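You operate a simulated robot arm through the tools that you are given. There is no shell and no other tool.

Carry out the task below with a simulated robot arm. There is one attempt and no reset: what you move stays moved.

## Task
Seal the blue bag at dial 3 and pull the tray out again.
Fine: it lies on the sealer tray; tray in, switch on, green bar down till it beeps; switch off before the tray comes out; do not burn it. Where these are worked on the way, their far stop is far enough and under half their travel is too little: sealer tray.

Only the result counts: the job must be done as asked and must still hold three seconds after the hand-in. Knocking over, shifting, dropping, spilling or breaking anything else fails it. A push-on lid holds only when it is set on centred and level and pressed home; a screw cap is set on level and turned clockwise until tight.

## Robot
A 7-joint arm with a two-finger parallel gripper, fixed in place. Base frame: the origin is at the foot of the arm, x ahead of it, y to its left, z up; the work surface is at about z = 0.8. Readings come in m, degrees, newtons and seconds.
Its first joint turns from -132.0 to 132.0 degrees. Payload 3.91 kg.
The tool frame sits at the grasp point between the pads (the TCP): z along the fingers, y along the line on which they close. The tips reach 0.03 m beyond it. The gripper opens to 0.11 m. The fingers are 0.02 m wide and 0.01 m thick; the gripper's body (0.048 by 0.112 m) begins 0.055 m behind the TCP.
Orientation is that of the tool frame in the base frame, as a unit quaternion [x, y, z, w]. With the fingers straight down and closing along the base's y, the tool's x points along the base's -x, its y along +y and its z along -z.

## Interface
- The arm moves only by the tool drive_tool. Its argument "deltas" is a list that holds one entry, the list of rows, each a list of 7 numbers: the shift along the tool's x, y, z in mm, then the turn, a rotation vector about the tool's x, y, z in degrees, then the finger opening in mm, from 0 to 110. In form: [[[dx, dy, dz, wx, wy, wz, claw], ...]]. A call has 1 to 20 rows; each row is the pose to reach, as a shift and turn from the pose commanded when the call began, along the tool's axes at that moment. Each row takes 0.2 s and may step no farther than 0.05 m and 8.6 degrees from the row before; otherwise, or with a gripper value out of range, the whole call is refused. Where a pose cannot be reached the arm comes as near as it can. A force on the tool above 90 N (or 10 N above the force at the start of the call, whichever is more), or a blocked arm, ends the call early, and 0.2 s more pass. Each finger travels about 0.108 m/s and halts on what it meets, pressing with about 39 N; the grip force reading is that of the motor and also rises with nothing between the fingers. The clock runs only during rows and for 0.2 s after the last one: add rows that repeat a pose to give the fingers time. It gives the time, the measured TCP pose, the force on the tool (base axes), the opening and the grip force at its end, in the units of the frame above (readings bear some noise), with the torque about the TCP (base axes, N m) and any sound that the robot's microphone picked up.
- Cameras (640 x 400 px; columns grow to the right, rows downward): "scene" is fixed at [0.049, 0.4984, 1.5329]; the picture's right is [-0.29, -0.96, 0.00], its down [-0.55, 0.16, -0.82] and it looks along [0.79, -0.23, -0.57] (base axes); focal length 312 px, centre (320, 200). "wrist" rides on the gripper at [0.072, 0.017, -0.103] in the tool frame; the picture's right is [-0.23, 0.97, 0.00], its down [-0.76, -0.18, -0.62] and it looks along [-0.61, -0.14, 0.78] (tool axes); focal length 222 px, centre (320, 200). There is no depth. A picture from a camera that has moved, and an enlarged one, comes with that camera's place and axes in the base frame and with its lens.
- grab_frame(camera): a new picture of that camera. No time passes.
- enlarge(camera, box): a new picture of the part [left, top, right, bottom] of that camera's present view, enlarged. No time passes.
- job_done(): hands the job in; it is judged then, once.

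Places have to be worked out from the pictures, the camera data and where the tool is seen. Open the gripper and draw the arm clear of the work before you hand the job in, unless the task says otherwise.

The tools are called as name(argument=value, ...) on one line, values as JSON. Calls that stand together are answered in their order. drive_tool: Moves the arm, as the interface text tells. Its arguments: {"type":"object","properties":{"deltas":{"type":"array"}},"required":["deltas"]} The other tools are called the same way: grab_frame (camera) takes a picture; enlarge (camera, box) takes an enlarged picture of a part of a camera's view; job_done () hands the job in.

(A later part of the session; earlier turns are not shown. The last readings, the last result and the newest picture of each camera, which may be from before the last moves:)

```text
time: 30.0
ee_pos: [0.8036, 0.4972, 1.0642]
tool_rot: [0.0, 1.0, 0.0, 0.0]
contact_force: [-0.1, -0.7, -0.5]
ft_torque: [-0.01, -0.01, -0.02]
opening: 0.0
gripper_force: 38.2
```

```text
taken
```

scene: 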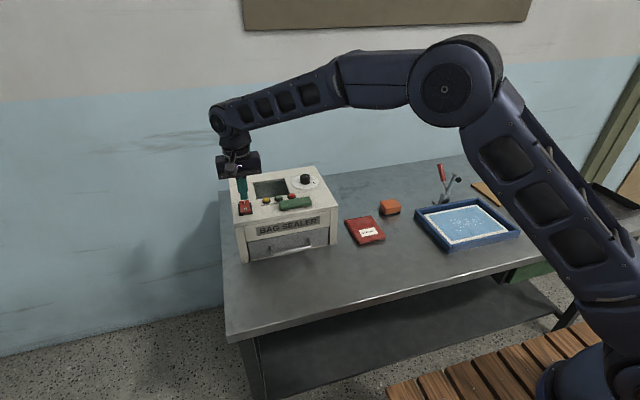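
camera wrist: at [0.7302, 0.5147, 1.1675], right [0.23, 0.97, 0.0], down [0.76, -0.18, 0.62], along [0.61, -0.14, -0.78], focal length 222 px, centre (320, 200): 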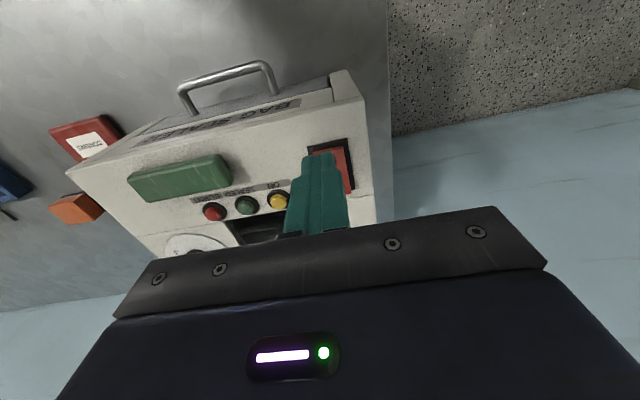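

The tray is fully in. I'll enlarge the switch and the green bar in both views to fix their places.

enlarge(camera="wrist", box=[280, 120, 376, 200])

enlarge(camera="wrist", box=[110, 130, 300, 250])

enlarge(camera="scene", box=[220, 170, 284, 220])

```text
5.00 times, centred on (328, 160) of wrist
camera zoom: at [0.7302, 0.5147, 1.1675], right [0.23, 0.97, 0.0], down [0.76, -0.18, 0.62], along [0.61, -0.14, -0.78], focal length 1111 px, centre (280, 400)
```

zoom: 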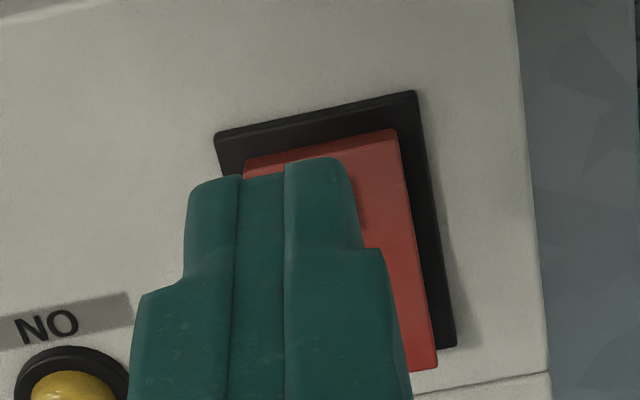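

```text
3.33 times, centred on (205, 190) of wrist
camera zoom: at [0.7302, 0.5147, 1.1675], right [0.23, 0.97, 0.0], down [0.76, -0.18, 0.62], along [0.61, -0.14, -0.78], focal length 740 px, centre (703, 233)
```

zoom: 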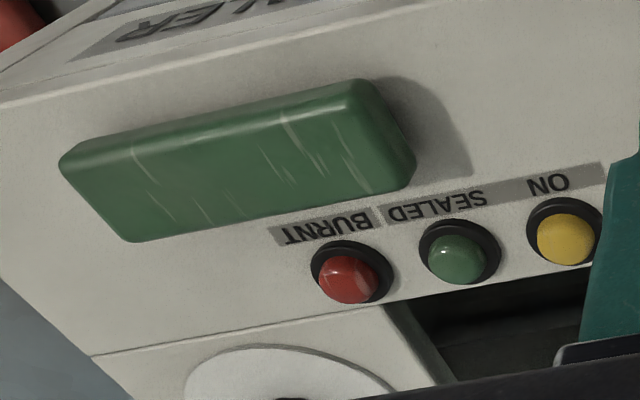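

```text
8.00 times, centred on (252, 195) of scene
camera zoom: at [0.049, 0.4984, 1.5329], right [-0.29, -0.96, 0.0], down [-0.55, 0.16, -0.82], along [0.79, -0.23, -0.57], focal length 2494 px, centre (864, 240)
```

zoom: 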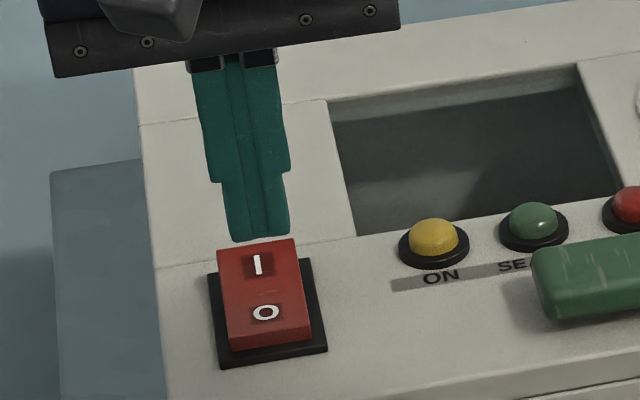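

The switch plate spans about x=0.816–0.877, y=0.48–0.52, and the raised I end is around x=0.862. I'll move above the I end and come down to just over it.

drive_tool(deltas=[[[-30, 2, 0, 0, 0, 0, 0], [-61, 3, 0, 0, 0, 0, 0], [-61, 3, 12, 0, 0, 0, 0], [-61, 3, 24, 0, 0, 0, 0], [-61, 3, 36, 0, 0, 0, 0], [-61, 3, 36, 0, 0, 0, 0]]])

enlarge(camera="scene", box=[220, 170, 284, 220])

enlarge(camera="wrist", box=[240, 100, 400, 220])

```text
time: 31.4
ee_pos: [0.8631, 0.4992, 1.0274]
tool_rot: [0.0, 1.0, -0.001, 0.0]
contact_force: [-0.1, 0.4, 0.5]
ft_torque: [-0.02, -0.01, -0.01]
opening: 0.0001
gripper_force: 37.6
```

```text
8.00 times, centred on (252, 195) of scene
camera zoom: at [0.049, 0.4984, 1.5329], right [-0.29, -0.96, 0.0], down [-0.55, 0.16, -0.82], along [0.79, -0.23, -0.57], focal length 2494 px, centre (864, 240)
```

zoom: 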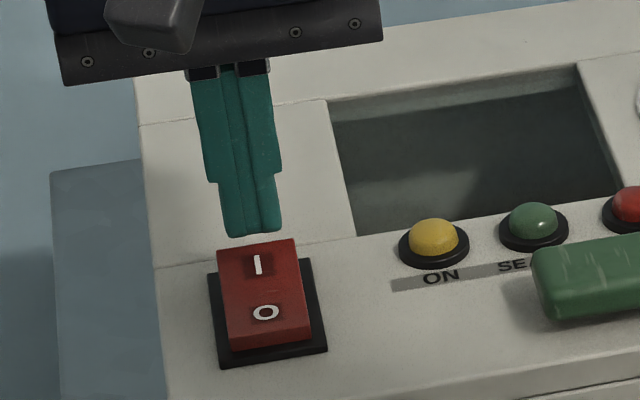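

```text
3.33 times, centred on (320, 160) of wrist
camera zoom: at [0.7894, 0.5166, 1.1303], right [0.23, 0.97, 0.0], down [0.76, -0.18, 0.62], along [0.61, -0.14, -0.78], focal length 740 px, centre (320, 333)
```

zoom: 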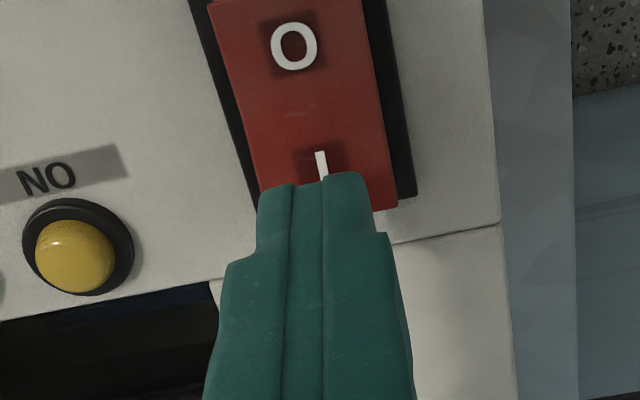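

The tips are over the I mark with about a centimetre of clearance. I'll press down in 2 mm steps.

drive_tool(deltas=[[[0, 0, 3, 0, 0, 0, 0], [0, 0, 6, 0, 0, 0, 0], [0, 0, 9, 0, 0, 0, 0], [0, 0, 11, 0, 0, 0, 0], [0, 0, 13, 0, 0, 0, 0], [0, 0, 15, 0, 0, 0, 0]]])

enlarge(camera="scene", box=[220, 170, 284, 220])

```text
time: 32.8
ee_pos: [0.8638, 0.4994, 1.013]
tool_rot: [0.0, 1.0, 0.0, 0.0]
contact_force: [0.3, -0.5, 1.8]
ft_torque: [0.04, -0.03, 0.02]
opening: 0.0
gripper_force: 37.2
```

```text
8.00 times, centred on (252, 195) of scene
camera zoom: at [0.049, 0.4984, 1.5329], right [-0.29, -0.96, 0.0], down [-0.55, 0.16, -0.82], along [0.79, -0.23, -0.57], focal length 2494 px, centre (864, 240)
```

zoom: 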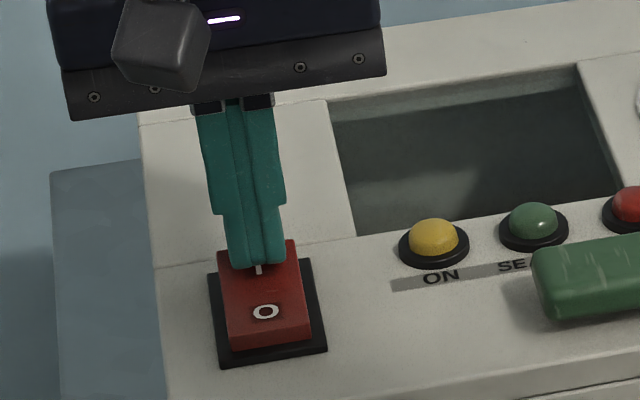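

The tips are just reaching the rocker (1.8 N). I'll continue pressing in 2 mm steps.

drive_tool(deltas=[[[0, 0, 2, 0, 0, 0, 0], [0, 0, 4, 0, 0, 0, 0], [0, 0, 6, 0, 0, 0, 0]]])

enlarge(camera="scene", box=[220, 170, 284, 220])

```text
time: 33.6
ee_pos: [0.8627, 0.4998, 1.0103]
tool_rot: [0.0, 1.0, 0.001, 0.002]
contact_force: [0.9, -5.2, 30.0]
ft_torque: [-0.11, 0.25, 0.06]
opening: 0.0001
gripper_force: 38.2
heard: click
```

```text
8.00 times, centred on (252, 195) of scene
camera zoom: at [0.049, 0.4984, 1.5329], right [-0.29, -0.96, 0.0], down [-0.55, 0.16, -0.82], along [0.79, -0.23, -0.57], focal length 2494 px, centre (864, 240)
```

zoom: 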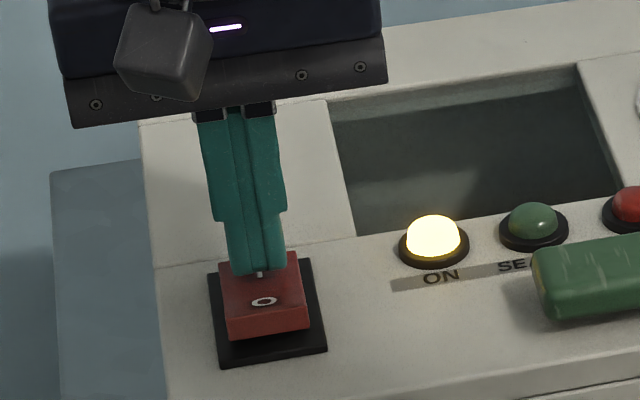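

A click was heard and the yellow ON light is lit. Next I lift and move over the green bar, centred at about (0.819, 0.350) with its top near z≈0.982.

drive_tool(deltas=[[[0, 0, -20, 0, 0, 0, 0], [0, 0, -45, 0, 0, 0, 0], [10, -35, -45, 0, 0, 0, 0], [20, -70, -45, 0, 0, 0, 0], [30, -110, -45, 0, 0, 0, 0], [43, -149, -45, 0, 0, 0, 0], [43, -149, -30, 0, 0, 0, 0], [43, -149, -22, 0, 0, 0, 0], [43, -149, -22, 0, 0, 0, 0]]])

enlarge(camera="scene", box=[250, 170, 330, 220])

enlarge(camera="wrist", box=[200, 80, 440, 230])

```text
time: 35.6
ee_pos: [0.8194, 0.3505, 1.0276]
tool_rot: [0.0, 1.0, 0.0, 0.001]
contact_force: [0.5, 0.1, 0.3]
ft_torque: [0.02, 0.01, 0.0]
opening: 0.0001
gripper_force: 37.4
```

```text
8.00 times, centred on (290, 195) of scene
camera zoom: at [0.049, 0.4984, 1.5329], right [-0.29, -0.96, 0.0], down [-0.55, 0.16, -0.82], along [0.79, -0.23, -0.57], focal length 2494 px, centre (560, 240)
```

zoom: 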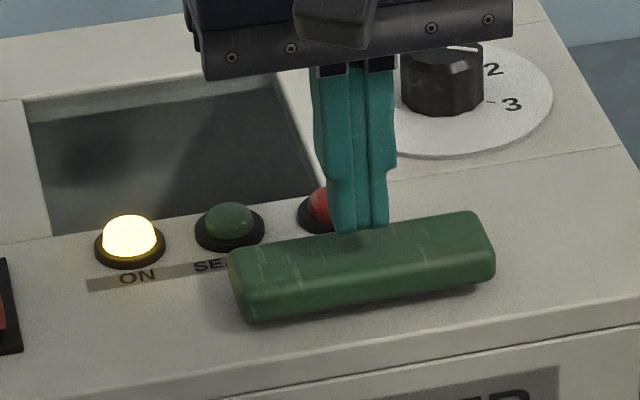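

```text
2.67 times, centred on (320, 155) of wrist
camera zoom: at [0.7457, 0.3678, 1.1317], right [0.23, 0.97, 0.0], down [0.76, -0.18, 0.62], along [0.61, -0.14, -0.78], focal length 592 px, centre (320, 320)
```

zoom: 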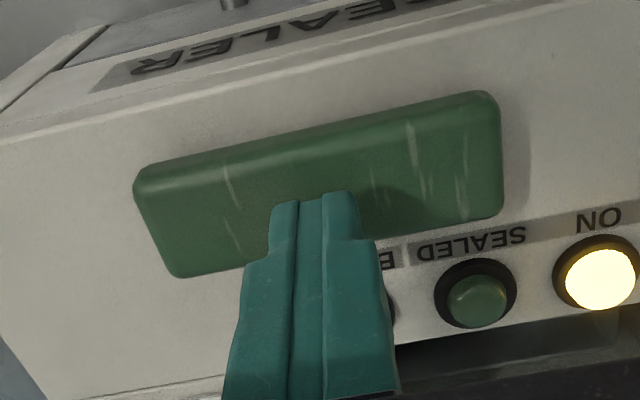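

The tips are centred above the bar with about 1.5 cm of clearance and the ON light is lit. I'll lower until I feel the bar.

drive_tool(deltas=[[[0, 0, 5, 0, 0, 0, 0], [0, 0, 10, 0, 0, 0, 0], [0, 0, 13, 0, 0, 0, 0]]])

```text
time: 36.4
ee_pos: [0.8203, 0.3494, 1.0152]
tool_rot: [0.0, 1.0, 0.001, 0.0]
contact_force: [2.1, -0.5, 1.3]
ft_torque: [0.0, 0.0, 0.03]
opening: 0.0
gripper_force: 37.7
```

Nothing firm yet (about 1 N). I'll press down a few mm further in small steps.

drive_tool(deltas=[[[0, 0, 2, 0, 0, 0, 0], [0, 0, 4, 0, 0, 0, 0], [0, 0, 6, 0, 0, 0, 0]]])

```text
time: 37.2
ee_pos: [0.8196, 0.3513, 1.0106]
tool_rot: [0.0, 1.0, 0.001, 0.002]
contact_force: [-4.9, -1.0, 22.2]
ft_torque: [-0.07, 0.17, 0.09]
opening: 0.0
gripper_force: 37.6
```

There is 22 N of resistance, so the bar is being pressed. I'll check the bar and lights before going further.

enlarge(camera="scene", box=[250, 170, 330, 220])

```text
8.00 times, centred on (290, 195) of scene
camera zoom: at [0.049, 0.4984, 1.5329], right [-0.29, -0.96, 0.0], down [-0.55, 0.16, -0.82], along [0.79, -0.23, -0.57], focal length 2494 px, centre (560, 240)
```

zoom: 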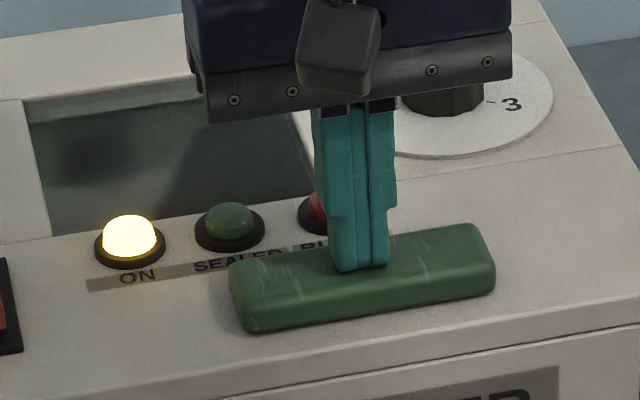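

The bar has gone down about 5–6 mm and looks nearly seated. I'll press slightly more and hold in short calls, listening for the beep.

drive_tool(deltas=[[[0, 0, 2, 0, 0, 0, 0]]])

```text
time: 37.6
ee_pos: [0.8193, 0.352, 1.0111]
tool_rot: [0.0, 1.0, 0.002, 0.003]
contact_force: [-3.0, 0.2, 43.7]
ft_torque: [0.0, 0.22, 0.04]
opening: 0.0
gripper_force: 37.6
```

The bar is at its bottom stop (44 N, no more motion). I'll hold still in short calls.

drive_tool(deltas=[[[0, 0, 0, 0, 0, 0, 0]]])

```text
time: 38.0
ee_pos: [0.819, 0.3497, 1.0099]
tool_rot: [0.0, 1.0, 0.002, 0.002]
contact_force: [3.1, 4.8, 54.1]
ft_torque: [0.13, 0.01, 0.05]
opening: 0.0001
gripper_force: 37.8
```

No beep yet and 54 N is steady, so I'll keep holding.

drive_tool(deltas=[[[0, 0, 0, 0, 0, 0, 0]]])

```text
time: 38.4
ee_pos: [0.8199, 0.3505, 1.0096]
tool_rot: [0.001, 1.0, 0.001, 0.003]
contact_force: [8.3, 7.8, 59.1]
ft_torque: [0.26, -0.12, 0.02]
opening: 0.0003
gripper_force: 38.1
```

Force is creeping up to 59 N and there is still no beep. I'll ease off 0.5 mm and hold on.

drive_tool(deltas=[[[0, 0, -0.5, 0, 0, 0, 0]]])

```text
time: 38.8
ee_pos: [0.8198, 0.3513, 1.0104]
tool_rot: [0.0, 1.0, 0.001, 0.002]
contact_force: [11.0, 8.4, 55.3]
ft_torque: [0.26, -0.21, 0.09]
opening: 0.0
gripper_force: 37.6
```

Holding at 55 N, no beep yet.

drive_tool(deltas=[[[0, 0, 0, 0, 0, 0, 0]]])

enlarge(camera="scene", box=[250, 170, 330, 220])

```text
time: 39.2
ee_pos: [0.8193, 0.3507, 1.0098]
tool_rot: [0.0, 1.0, 0.001, 0.002]
contact_force: [10.9, 8.2, 55.0]
ft_torque: [0.23, -0.25, 0.05]
opening: 0.0
gripper_force: 37.9
```

```text
8.00 times, centred on (290, 195) of scene
camera zoom: at [0.049, 0.4984, 1.5329], right [-0.29, -0.96, 0.0], down [-0.55, 0.16, -0.82], along [0.79, -0.23, -0.57], focal length 2494 px, centre (560, 240)
```

zoom: 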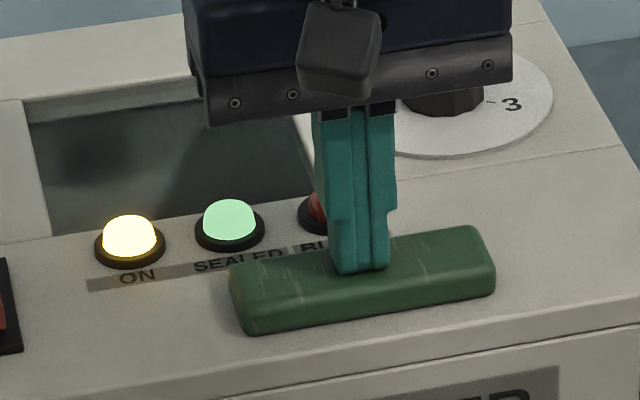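

The green SEALED light has come on, though no beep was reported. I'll lift off the bar straight away to avoid burning the bag.

drive_tool(deltas=[[[0, 0, -15, 0, 0, 0, 0], [0, 0, -30, 0, 0, 0, 0]]])

enlarge(camera="scene", box=[250, 170, 330, 220])

```text
time: 39.8
ee_pos: [0.8181, 0.3511, 1.0345]
tool_rot: [-0.001, 1.0, 0.0, -0.002]
contact_force: [0.9, -0.8, -0.3]
ft_torque: [-0.01, 0.02, 0.0]
opening: 0.0
gripper_force: 38.0
```

```text
8.00 times, centred on (290, 195) of scene
camera zoom: at [0.049, 0.4984, 1.5329], right [-0.29, -0.96, 0.0], down [-0.55, 0.16, -0.82], along [0.79, -0.23, -0.57], focal length 2494 px, centre (560, 240)
```

zoom: 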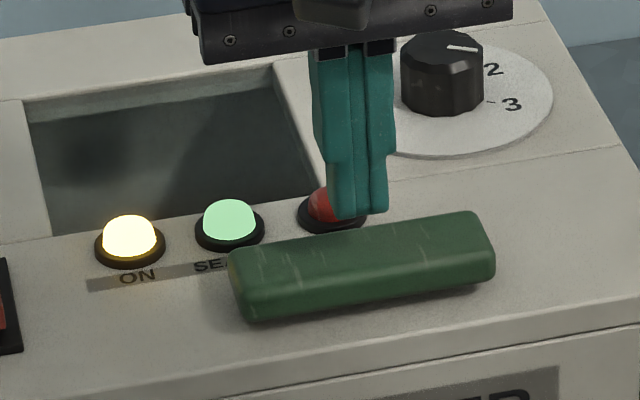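

The SEALED light stays lit with the bar back up, and BURNT is dark. Next is the switch: I'll move above its O end at about (0.832, 0.500).

drive_tool(deltas=[[[-4, 37, -13, 0, 0, 0, 0], [-7, 75, -13, 0, 0, 0, 0], [-10, 112, -13, 0, 0, 0, 0], [-13, 149, -13, 0, 0, 0, 0], [-13, 149, 0, 0, 0, 0, 0], [-13, 149, 11, 0, 0, 0, 0], [-13, 149, 11, 0, 0, 0, 0]]])

enlarge(camera="scene", box=[220, 170, 300, 220])

enlarge(camera="wrist", box=[240, 100, 400, 220])

```text
time: 41.4
ee_pos: [0.8334, 0.4994, 1.0271]
tool_rot: [0.001, 1.0, -0.001, 0.0]
contact_force: [-0.7, 0.4, 0.2]
ft_torque: [0.02, 0.0, 0.0]
opening: 0.0
gripper_force: 37.2
```

```text
8.00 times, centred on (260, 195) of scene
camera zoom: at [0.049, 0.4984, 1.5329], right [-0.29, -0.96, 0.0], down [-0.55, 0.16, -0.82], along [0.79, -0.23, -0.57], focal length 2494 px, centre (800, 240)
```

zoom: 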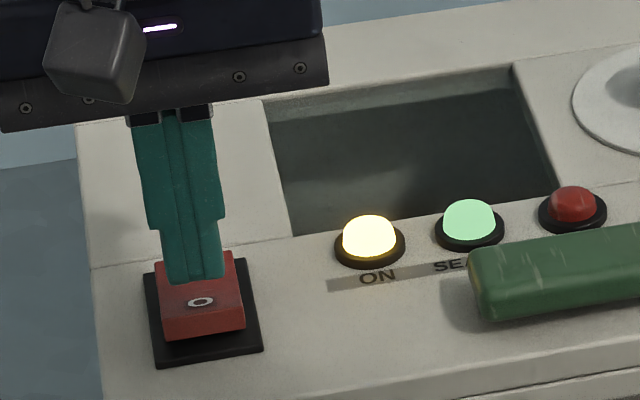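

```text
3.33 times, centred on (320, 160) of wrist
camera zoom: at [0.759, 0.5172, 1.1296], right [0.23, 0.97, 0.0], down [0.76, -0.18, 0.62], along [0.61, -0.14, -0.78], focal length 740 px, centre (320, 333)
```

zoom: 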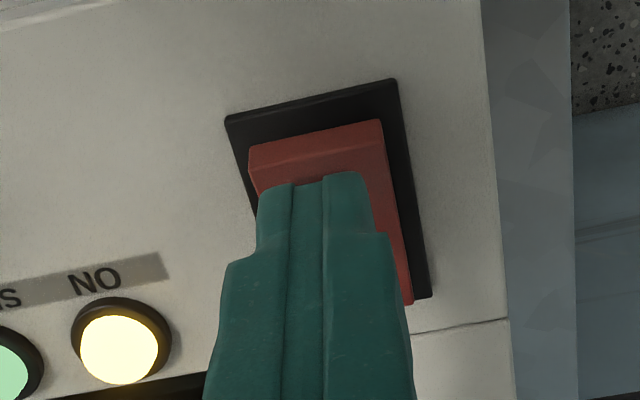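

The tips are over the O end of the rocker. I'll press down in small steps until it clicks.

drive_tool(deltas=[[[0, 0, 4, 0, 0, 0, 0], [0, 0, 8, 0, 0, 0, 0], [0, 0, 11, 0, 0, 0, 0], [0, 0, 14, 0, 0, 0, 0], [0, 0, 16, 0, 0, 0, 0], [0, 0, 18, 0, 0, 0, 0]]])

enlarge(camera="scene", box=[220, 170, 300, 220])

```text
time: 42.8
ee_pos: [0.8328, 0.4995, 1.0088]
tool_rot: [-0.001, 1.0, 0.001, 0.0]
contact_force: [0.3, -0.4, 1.3]
ft_torque: [0.02, -0.03, -0.02]
opening: 0.0
gripper_force: 38.2
```

```text
8.00 times, centred on (260, 195) of scene
camera zoom: at [0.049, 0.4984, 1.5329], right [-0.29, -0.96, 0.0], down [-0.55, 0.16, -0.82], along [0.79, -0.23, -0.57], focal length 2494 px, centre (800, 240)
```

zoom: 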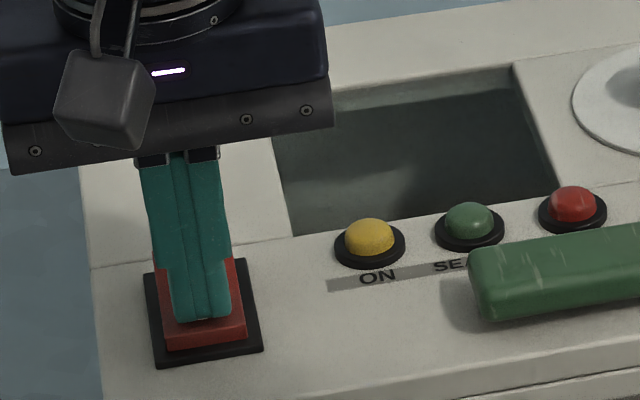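

ON and SEALED both went dark, so the switch is off. I'll lift away, check the rocker, and go to view the handle of the closed tray.

drive_tool(deltas=[[[0, 0, -25, 0, 0, 0, 0], [0, 0, -50, 0, 0, 0, 0], [35, -25, -50, 0, 0, 0, 0], [70, -50, -50, 0, 0, 0, 0], [105, -75, -50, 0, 0, 0, 0], [140, -100, -50, 0, 0, 0, 0], [172, -123, -40, 0, 0, 0, 0], [172, -123, 0, 0, 0, 0, 0], [172, -123, 20, 0, 0, 0, 0], [172, -123, 20, 0, 0, 0, 0]]])

grab_frame(camera="wrist")

enlarge(camera="wrist", box=[200, 120, 440, 270])

enlarge(camera="scene", box=[220, 160, 364, 250])

enlarge(camera="scene", box=[225, 195, 353, 275])

```text
time: 45.0
ee_pos: [0.6601, 0.3765, 0.9882]
tool_rot: [-0.001, 1.0, 0.0, 0.0]
contact_force: [1.2, 0.8, 0.4]
ft_torque: [0.0, -0.01, 0.0]
opening: 0.0001
gripper_force: 38.2
```

```text
taken
camera wrist: at [0.587, 0.3945, 1.0916], right [0.23, 0.97, 0.0], down [0.76, -0.18, 0.62], along [0.61, -0.14, -0.78], focal length 222 px, centre (320, 200)
```

wrist: 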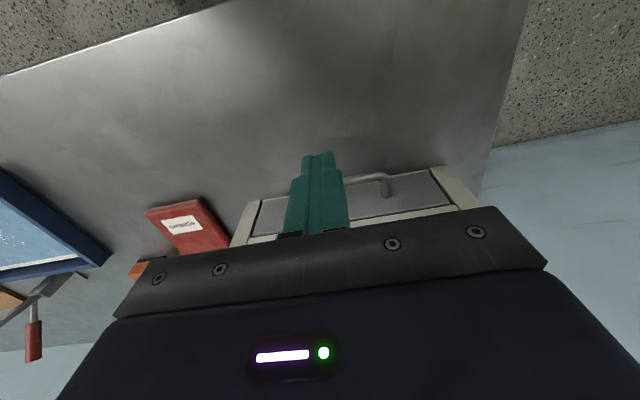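

```text
2.67 times, centred on (320, 195) of wrist
camera zoom: at [0.587, 0.3945, 1.0916], right [0.23, 0.97, 0.0], down [0.76, -0.18, 0.62], along [0.61, -0.14, -0.78], focal length 592 px, centre (320, 213)
```

zoom: 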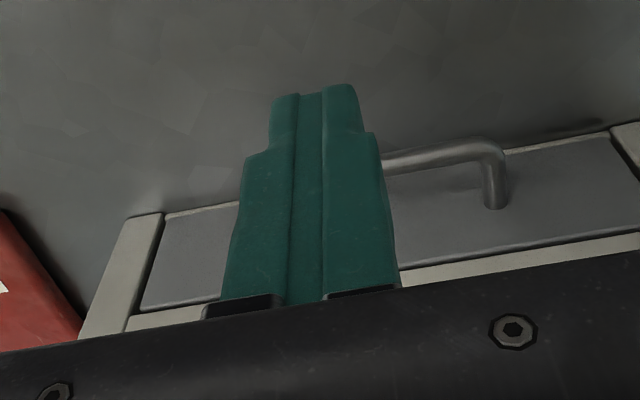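

```text
4.44 times, centred on (292, 205) of scene
camera zoom: at [0.049, 0.4984, 1.5329], right [-0.29, -0.96, 0.0], down [-0.55, 0.16, -0.82], along [0.79, -0.23, -0.57], focal length 1386 px, centre (444, 178)
```

zoom: 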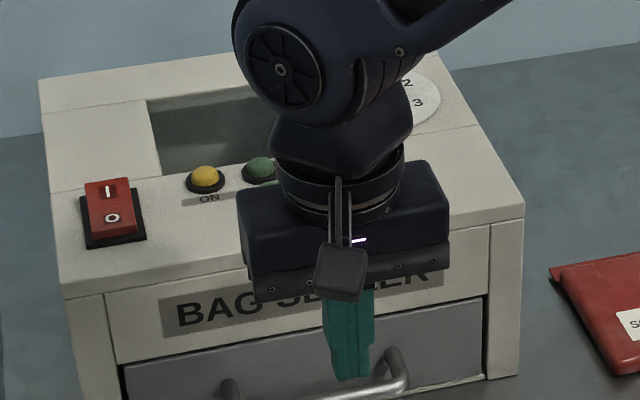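

```text
5.00 times, centred on (289, 235) of scene
camera zoom: at [0.049, 0.4984, 1.5329], right [-0.29, -0.96, 0.0], down [-0.55, 0.16, -0.82], along [0.79, -0.23, -0.57], focal length 1559 px, centre (475, 25)
```

zoom: 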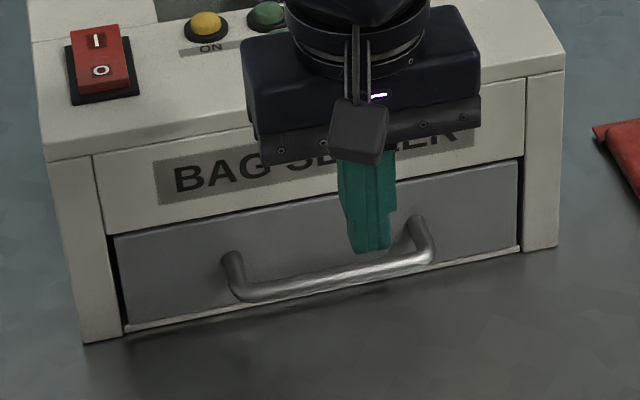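

The rocker is back in the OFF position and the tray is flush. I put the bar at x≈0.754, the panel at x≈0.789 and the sealer face at x≈0.791, so I'll tilt the hand 12° back toward the robot to hook into the handle gap without touching the sealer.

drive_tool(deltas=[[[-30, 0, 5, 0, -4, 0, 0], [-60, 0, 14, 0, -8, 0, 0], [-88, 0, 26, 0, -12, 0, 0], [-88, 0, 26, 0, -12, 0, 0], [-88, 0, 26, 0, -12, 0, 0]]])

grab_frame(camera="wrist")

enlarge(camera="scene", box=[225, 195, 353, 275])

enlarge(camera="wrist", box=[220, 100, 460, 250])

```text
time: 46.2
ee_pos: [0.7493, 0.3761, 0.9618]
tool_rot: [0.0, 0.994, -0.001, 0.105]
contact_force: [-0.4, 0.1, -0.3]
ft_torque: [0.01, -0.01, -0.02]
opening: 0.0
gripper_force: 37.6
```

```text
taken
camera wrist: at [0.656, 0.3931, 1.0475], right [0.22, 0.97, 0.05], down [0.62, -0.18, 0.77], along [0.76, -0.14, -0.64], focal length 222 px, centre (320, 200)
```

wrist: 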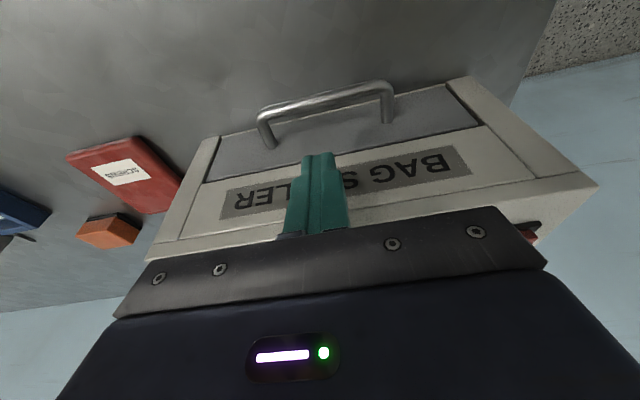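

```text
5.00 times, centred on (289, 235) of scene
camera zoom: at [0.049, 0.4984, 1.5329], right [-0.29, -0.96, 0.0], down [-0.55, 0.16, -0.82], along [0.79, -0.23, -0.57], focal length 1559 px, centre (475, 25)
```

zoom: 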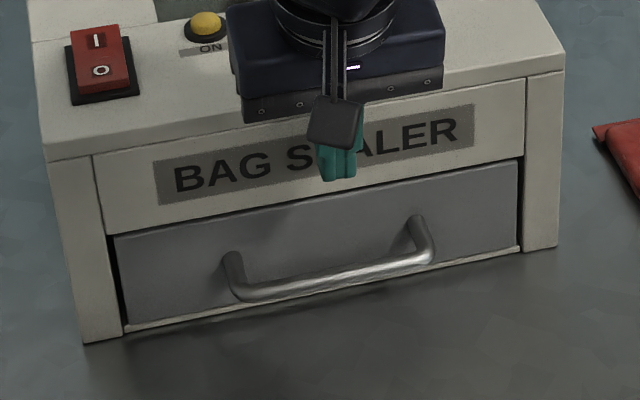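

```text
2.67 times, centred on (340, 175) of wrist
camera zoom: at [0.656, 0.3931, 1.0475], right [0.22, 0.97, 0.05], down [0.62, -0.18, 0.77], along [0.76, -0.14, -0.64], focal length 592 px, centre (267, 267)
```

zoom: 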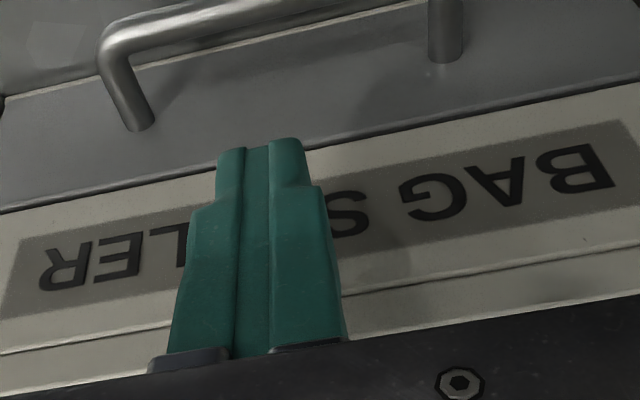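

From this pose I get the bar at x≈0.752, the panel at x≈0.790 and the label plate's lower edge at z≈0.886, so the gap fits as planned. I'll slide the closed fingers along their axis into the gap.

drive_tool(deltas=[[[0, 0, 20, 0, 0, 0, 0], [0, 0, 40, 0, 0, 0, 0], [0, 0, 55, 0, 0, 0, 0], [0, 0, 65, 0, 0, 0, 0], [0, 0, 70, 0, 0, 0, 0]]])

enlarge(camera="wrist", box=[220, 60, 460, 210])

enlarge(camera="scene", box=[225, 205, 353, 285])

```text
time: 47.4
ee_pos: [0.7635, 0.3764, 0.8983]
tool_rot: [0.001, 0.994, 0.001, 0.107]
contact_force: [-27.3, -16.9, 51.1]
ft_torque: [0.24, -3.33, -0.95]
opening: 0.0
gripper_force: 38.0
```

```text
2.67 times, centred on (340, 135) of wrist
camera zoom: at [0.669, 0.3934, 0.9843], right [0.22, 0.97, 0.05], down [0.61, -0.18, 0.77], along [0.76, -0.14, -0.64], focal length 592 px, centre (267, 373)
```

zoom: 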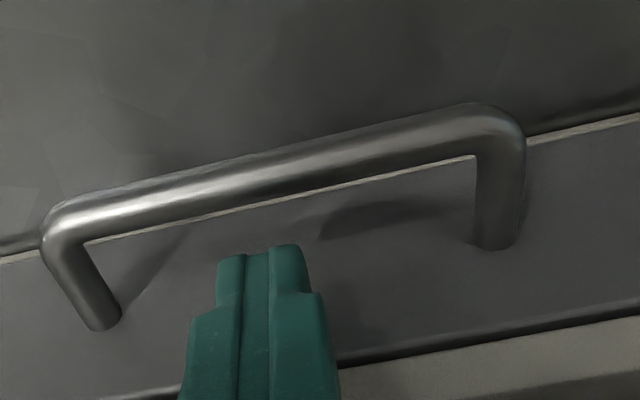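

```text
5.00 times, centred on (289, 245) of scene
camera zoom: at [0.049, 0.4984, 1.5329], right [-0.29, -0.96, 0.0], down [-0.55, 0.16, -0.82], along [0.79, -0.23, -0.57], focal length 1559 px, centre (475, -25)
```

zoom: 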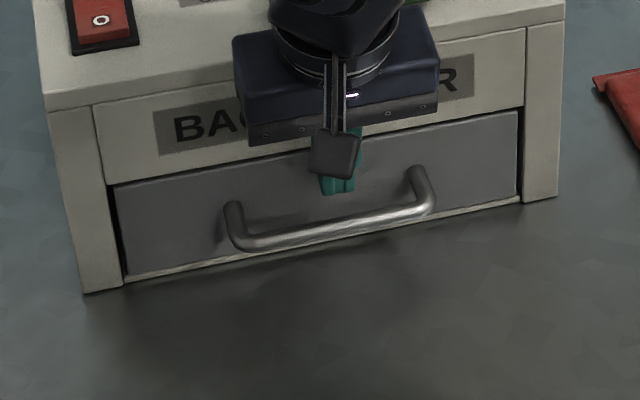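

The hand's body has met the sealer's upper front edge (51 N up); nothing has shifted in the scene view. I'll back straight out along the same line and tilt further, to 30°, so the body clears it.

drive_tool(deltas=[[[0, 0, -15, 0, 0, 0, 0], [0, 0, -35, 0, 0, 0, 0], [0, 0, -60, 0, 0, 0, 0], [16, 0, -60, 0, -6, 0, 0], [33, 0, -60, 0, -12, 0, 0], [33, 0, -60, 0, -18, 0, 0], [33, 0, -60, 0, -18, 0, 0]]])

grab_frame(camera="wrist")

enlarge(camera="scene", box=[225, 165, 353, 275])

```text
time: 49.0
ee_pos: [0.7171, 0.3762, 0.9461]
tool_rot: [0.001, 0.966, -0.001, 0.259]
contact_force: [0.2, 0.0, -0.9]
ft_torque: [0.04, -0.05, 0.03]
opening: 0.0
gripper_force: 37.1
```

```text
taken
camera wrist: at [0.6026, 0.3939, 0.9988], right [0.2, 0.97, 0.11], down [0.35, -0.18, 0.92], along [0.92, -0.14, -0.37], focal length 222 px, centre (320, 200)
```

wrist: 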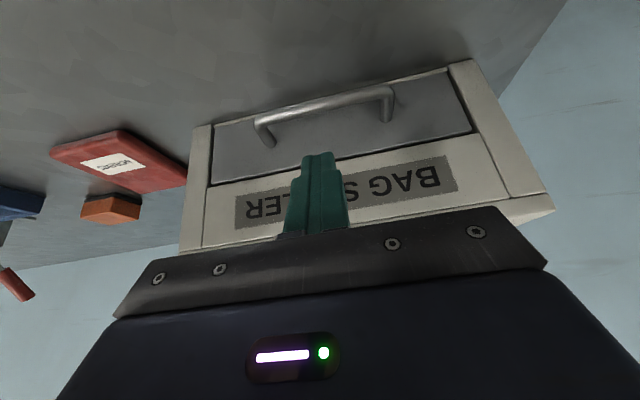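

```text
3.64 times, centred on (289, 220) of scene
camera zoom: at [0.049, 0.4984, 1.5329], right [-0.29, -0.96, 0.0], down [-0.55, 0.16, -0.82], along [0.79, -0.23, -0.57], focal length 1134 px, centre (433, 127)
```

zoom: 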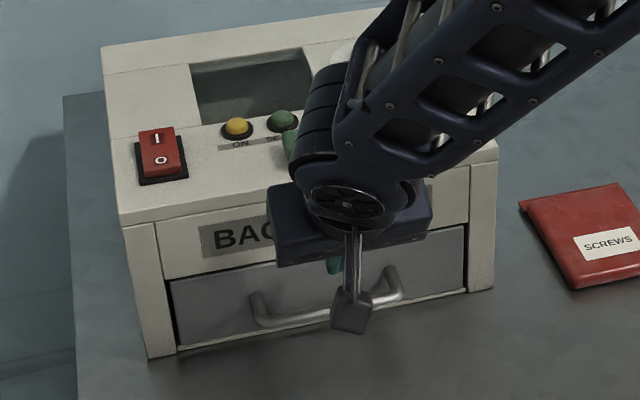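

At 30° tilt the view is clear, with the bar at x≈0.754 and the panel at x≈0.790. I'll slide in along the finger axis, first 65 mm, then check.

drive_tool(deltas=[[[0, 0, 20, 0, 0, 0, 0], [0, 0, 40, 0, 0, 0, 0], [0, 0, 55, 0, 0, 0, 0], [0, 0, 65, 0, 0, 0, 0]]])

enlarge(camera="wrist", box=[220, 60, 460, 210])

enlarge(camera="scene", box=[225, 195, 353, 285])

```text
time: 50.0
ee_pos: [0.7508, 0.3775, 0.8905]
tool_rot: [0.0, 0.966, 0.0, 0.26]
contact_force: [0.2, 0.6, -0.3]
ft_torque: [0.0, 0.02, 0.01]
opening: 0.0002
gripper_force: 38.0
```

```text
2.67 times, centred on (340, 135) of wrist
camera zoom: at [0.6359, 0.3941, 0.9436], right [0.2, 0.97, 0.11], down [0.35, -0.18, 0.92], along [0.92, -0.14, -0.37], focal length 592 px, centre (267, 373)
```

zoom: 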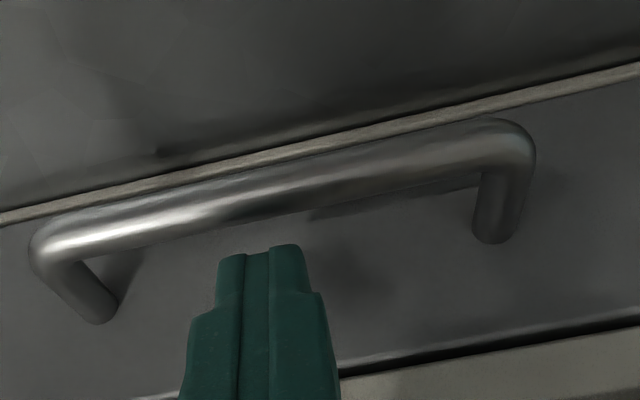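

```text
4.44 times, centred on (289, 240) of scene
camera zoom: at [0.049, 0.4984, 1.5329], right [-0.29, -0.96, 0.0], down [-0.55, 0.16, -0.82], along [0.79, -0.23, -0.57], focal length 1386 px, centre (458, 22)
```

zoom: 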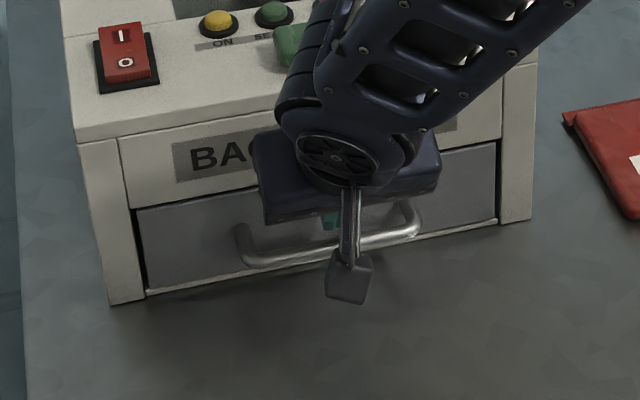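

No contact so far, and the tips are lined up to pass between bar and panel. I'll go the last 25 mm in small steps.

drive_tool(deltas=[[[0, 0, 7, 0, 0, 0, 0], [0, 0, 13, 0, 0, 0, 0], [0, 0, 19, 0, 0, 0, 0], [0, 0, 25, 0, 0, 0, 0]]])

enlarge(camera="wrist", box=[220, 60, 460, 210])

enlarge(camera="scene", box=[225, 195, 353, 285])

```text
time: 51.0
ee_pos: [0.7629, 0.3753, 0.868]
tool_rot: [0.0, 0.966, 0.001, 0.259]
contact_force: [-0.6, 0.0, 1.0]
ft_torque: [0.0, -0.01, 0.0]
opening: 0.0
gripper_force: 37.8
```

```text
2.67 times, centred on (340, 135) of wrist
camera zoom: at [0.6479, 0.394, 0.9216], right [0.2, 0.97, 0.11], down [0.35, -0.18, 0.92], along [0.92, -0.14, -0.37], focal length 592 px, centre (267, 373)
```

zoom: 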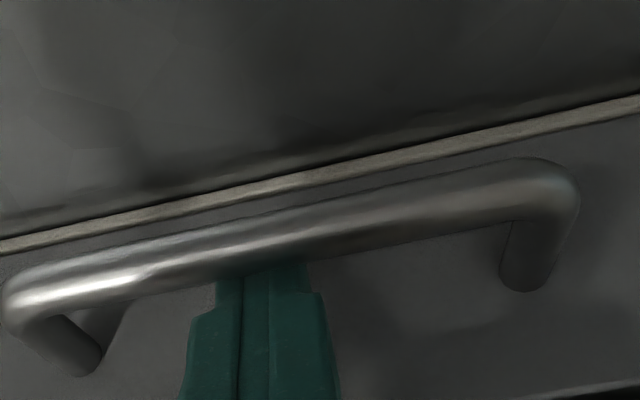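

```text
4.44 times, centred on (289, 240) of scene
camera zoom: at [0.049, 0.4984, 1.5329], right [-0.29, -0.96, 0.0], down [-0.55, 0.16, -0.82], along [0.79, -0.23, -0.57], focal length 1386 px, centre (458, 22)
```

zoom: 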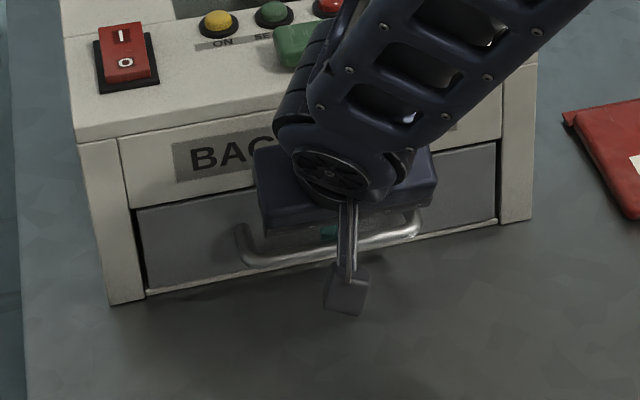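

The fingertips are behind the bar with no contact load. I'll pull back along -x slowly, starting with 24 mm to check that it engages.

drive_tool(deltas=[[[3.5, 0, -2, 0, 0, 0, 0], [6.9, 0, -4, 0, 0, 0, 0], [10.4, 0, -6, 0, 0, 0, 0], [15.6, 0, -9, 0, 0, 0, 0], [20.8, 0, -12, 0, 0, 0, 0]]])

enlarge(camera="wrist", box=[220, 60, 460, 210])

enlarge(camera="scene", box=[225, 195, 353, 285])

```text
time: 52.2
ee_pos: [0.7404, 0.3751, 0.8673]
tool_rot: [0.0, 0.966, 0.001, 0.259]
contact_force: [1.2, -0.4, 0.3]
ft_torque: [0.02, -0.03, 0.03]
opening: 0.0
gripper_force: 37.9
```

```text
2.67 times, centred on (340, 135) of wrist
camera zoom: at [0.6239, 0.3938, 0.921], right [0.2, 0.97, 0.11], down [0.35, -0.18, 0.92], along [0.92, -0.14, -0.37], focal length 592 px, centre (267, 373)
```

zoom: 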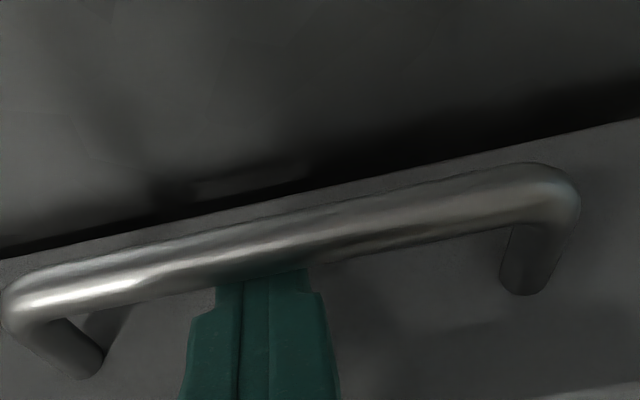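

```text
4.44 times, centred on (289, 240) of scene
camera zoom: at [0.049, 0.4984, 1.5329], right [-0.29, -0.96, 0.0], down [-0.55, 0.16, -0.82], along [0.79, -0.23, -0.57], focal length 1386 px, centre (458, 22)
```

zoom: 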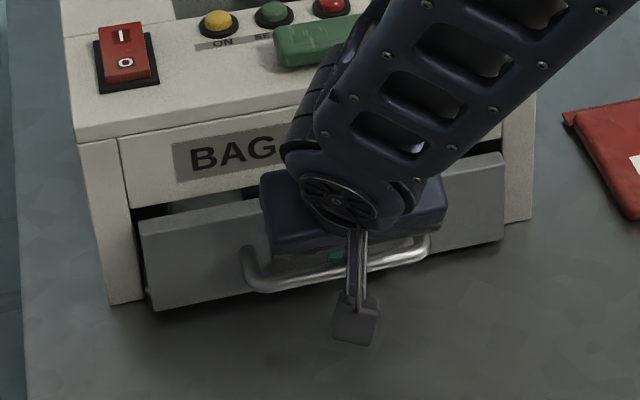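

The tray is coming out with the hook. I'll pull another 80 mm at the same pace.

drive_tool(deltas=[[[6.9, 0, -4, 0, 0, 0, 0], [13.9, 0, -8, 0, 0, 0, 0], [20.8, 0, -12, 0, 0, 0, 0], [27.7, 0, -16, 0, 0, 0, 0], [34.6, 0, -20, 0, 0, 0, 0], [41.6, 0, -24, 0, 0, 0, 0], [48.5, 0, -28, 0, 0, 0, 0], [55.4, 0, -32, 0, 0, 0, 0], [62.4, 0, -36, 0, 0, 0, 0], [69.3, 0, -40, 0, 0, 0, 0]]])

enlarge(camera="scene", box=[225, 195, 369, 295])

```text
time: 54.4
ee_pos: [0.6602, 0.3763, 0.8691]
tool_rot: [0.0, 0.966, 0.0, 0.259]
contact_force: [0.1, -0.9, 0.9]
ft_torque: [0.0, 0.01, 0.01]
opening: 0.0001
gripper_force: 37.2
```

```text
4.00 times, centred on (297, 245) of scene
camera zoom: at [0.049, 0.4984, 1.5329], right [-0.29, -0.96, 0.0], down [-0.55, 0.16, -0.82], along [0.79, -0.23, -0.57], focal length 1247 px, centre (412, 20)
```

zoom: 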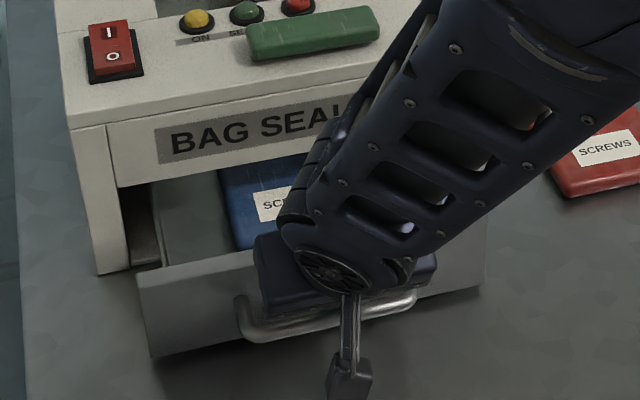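

The tray is about half out with the bag on it and no load. I'll continue another 80 mm.

drive_tool(deltas=[[[6.9, 0, -4, 0, 0, 0, 0], [13.9, 0, -8, 0, 0, 0, 0], [20.8, 0, -12, 0, 0, 0, 0], [27.7, 0, -16, 0, 0, 0, 0], [34.6, 0, -20, 0, 0, 0, 0], [41.6, 0, -24, 0, 0, 0, 0], [48.5, 0, -28, 0, 0, 0, 0], [55.4, 0, -32, 0, 0, 0, 0], [62.4, 0, -36, 0, 0, 0, 0], [67, 0, -38.7, 0, 0, 0, 0]]])

enlarge(camera="scene", box=[225, 205, 385, 320])

grab_frame(camera="scene")

```text
time: 56.6
ee_pos: [0.5805, 0.3761, 0.8689]
tool_rot: [0.0, 0.966, 0.0, 0.258]
contact_force: [-0.5, -0.1, -0.6]
ft_torque: [0.0, 0.01, -0.03]
opening: 0.0001
gripper_force: 37.4
```

```text
3.48 times, centred on (305, 262) of scene
camera zoom: at [0.049, 0.4984, 1.5329], right [-0.29, -0.96, 0.0], down [-0.55, 0.16, -0.82], along [0.79, -0.23, -0.57], focal length 1084 px, centre (372, -17)
```

zoom: 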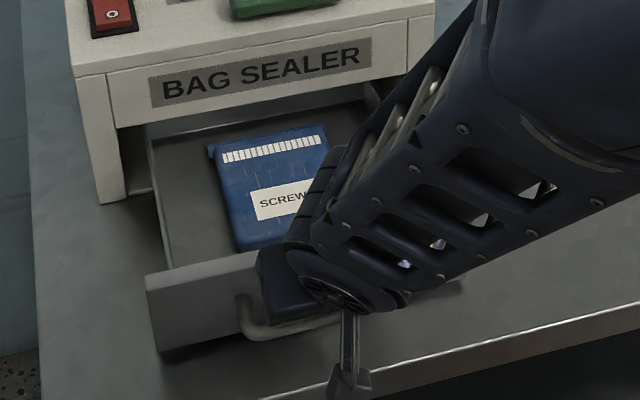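

```text
taken
```

scene: 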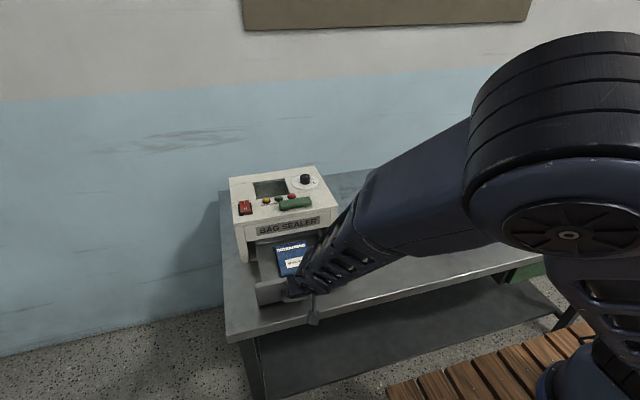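

The bag now shows a clean white crimped seam along its top, with no burn, and the tray is nearly fully out. I'll draw it the last few mm in small steps.

drive_tool(deltas=[[[1.7, 0, -1, 0, 0, 0, 0], [3.5, 0, -2, 0, 0, 0, 0], [5.2, 0, -3, 0, 0, 0, 0], [6.9, 0, -4, 0, 0, 0, 0]]])

enlarge(camera="scene", box=[225, 205, 385, 320])

grab_frame(camera="wrist")

```text
time: 57.6
ee_pos: [0.5742, 0.3767, 0.8683]
tool_rot: [0.0, 0.966, 0.001, 0.259]
contact_force: [1.4, -0.2, 0.8]
ft_torque: [0.0, -0.02, -0.03]
opening: 0.0
gripper_force: 37.5
```

```text
3.48 times, centred on (305, 262) of scene
camera zoom: at [0.049, 0.4984, 1.5329], right [-0.29, -0.96, 0.0], down [-0.55, 0.16, -0.82], along [0.79, -0.23, -0.57], focal length 1084 px, centre (372, -17)
```

zoom: 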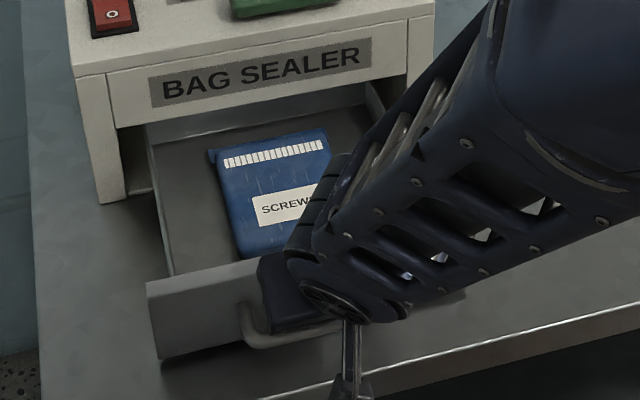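

```text
taken
camera wrist: at [0.4584, 0.3943, 0.9219], right [0.2, 0.97, 0.11], down [0.35, -0.18, 0.92], along [0.92, -0.14, -0.37], focal length 222 px, centre (320, 200)
```

wrist: 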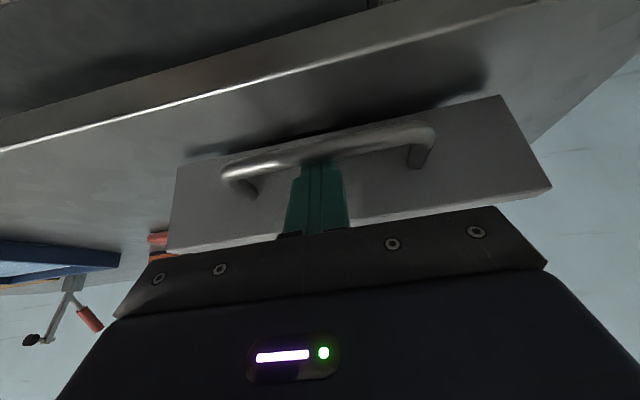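

The tray is back within about 3 mm of its starting place. I'll ease off the bar by 3 mm and withdraw the fingers along their own axis.

drive_tool(deltas=[[[-1.3, 0, 0.8, 0, 0, 0, 0], [-2.6, 0, 1.5, 0, 0, 0, 0], [-2.6, 0, -10, 0, 0, 0, 0], [-2.6, 0, -30, 0, 0, 0, 0], [-2.6, 0, -60, 0, 0, 0, 0], [-2.6, 0, -90, 0, 0, 0, 0], [-2.6, 0, -90, 0, 0, 0, 0]]])

grab_frame(camera="wrist")

grab_frame(camera="scene")

```text
time: 59.2
ee_pos: [0.5304, 0.3762, 0.947]
tool_rot: [0.0, 0.966, 0.0, 0.259]
contact_force: [0.8, -0.5, 0.7]
ft_torque: [-0.04, -0.04, -0.01]
opening: 0.0002
gripper_force: 37.7
```

```text
taken
camera wrist: at [0.4149, 0.3938, 1.0007], right [0.2, 0.97, 0.11], down [0.35, -0.18, 0.92], along [0.92, -0.14, -0.37], focal length 222 px, centre (320, 200)
```

wrist: 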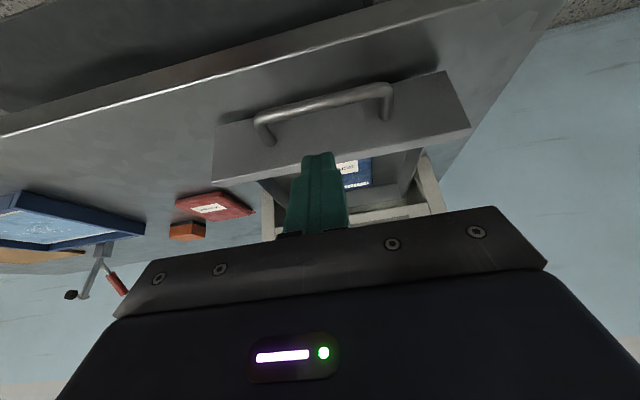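

```text
taken
```

scene: 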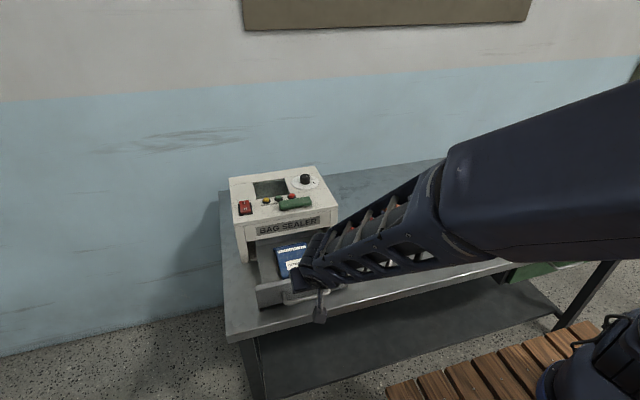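

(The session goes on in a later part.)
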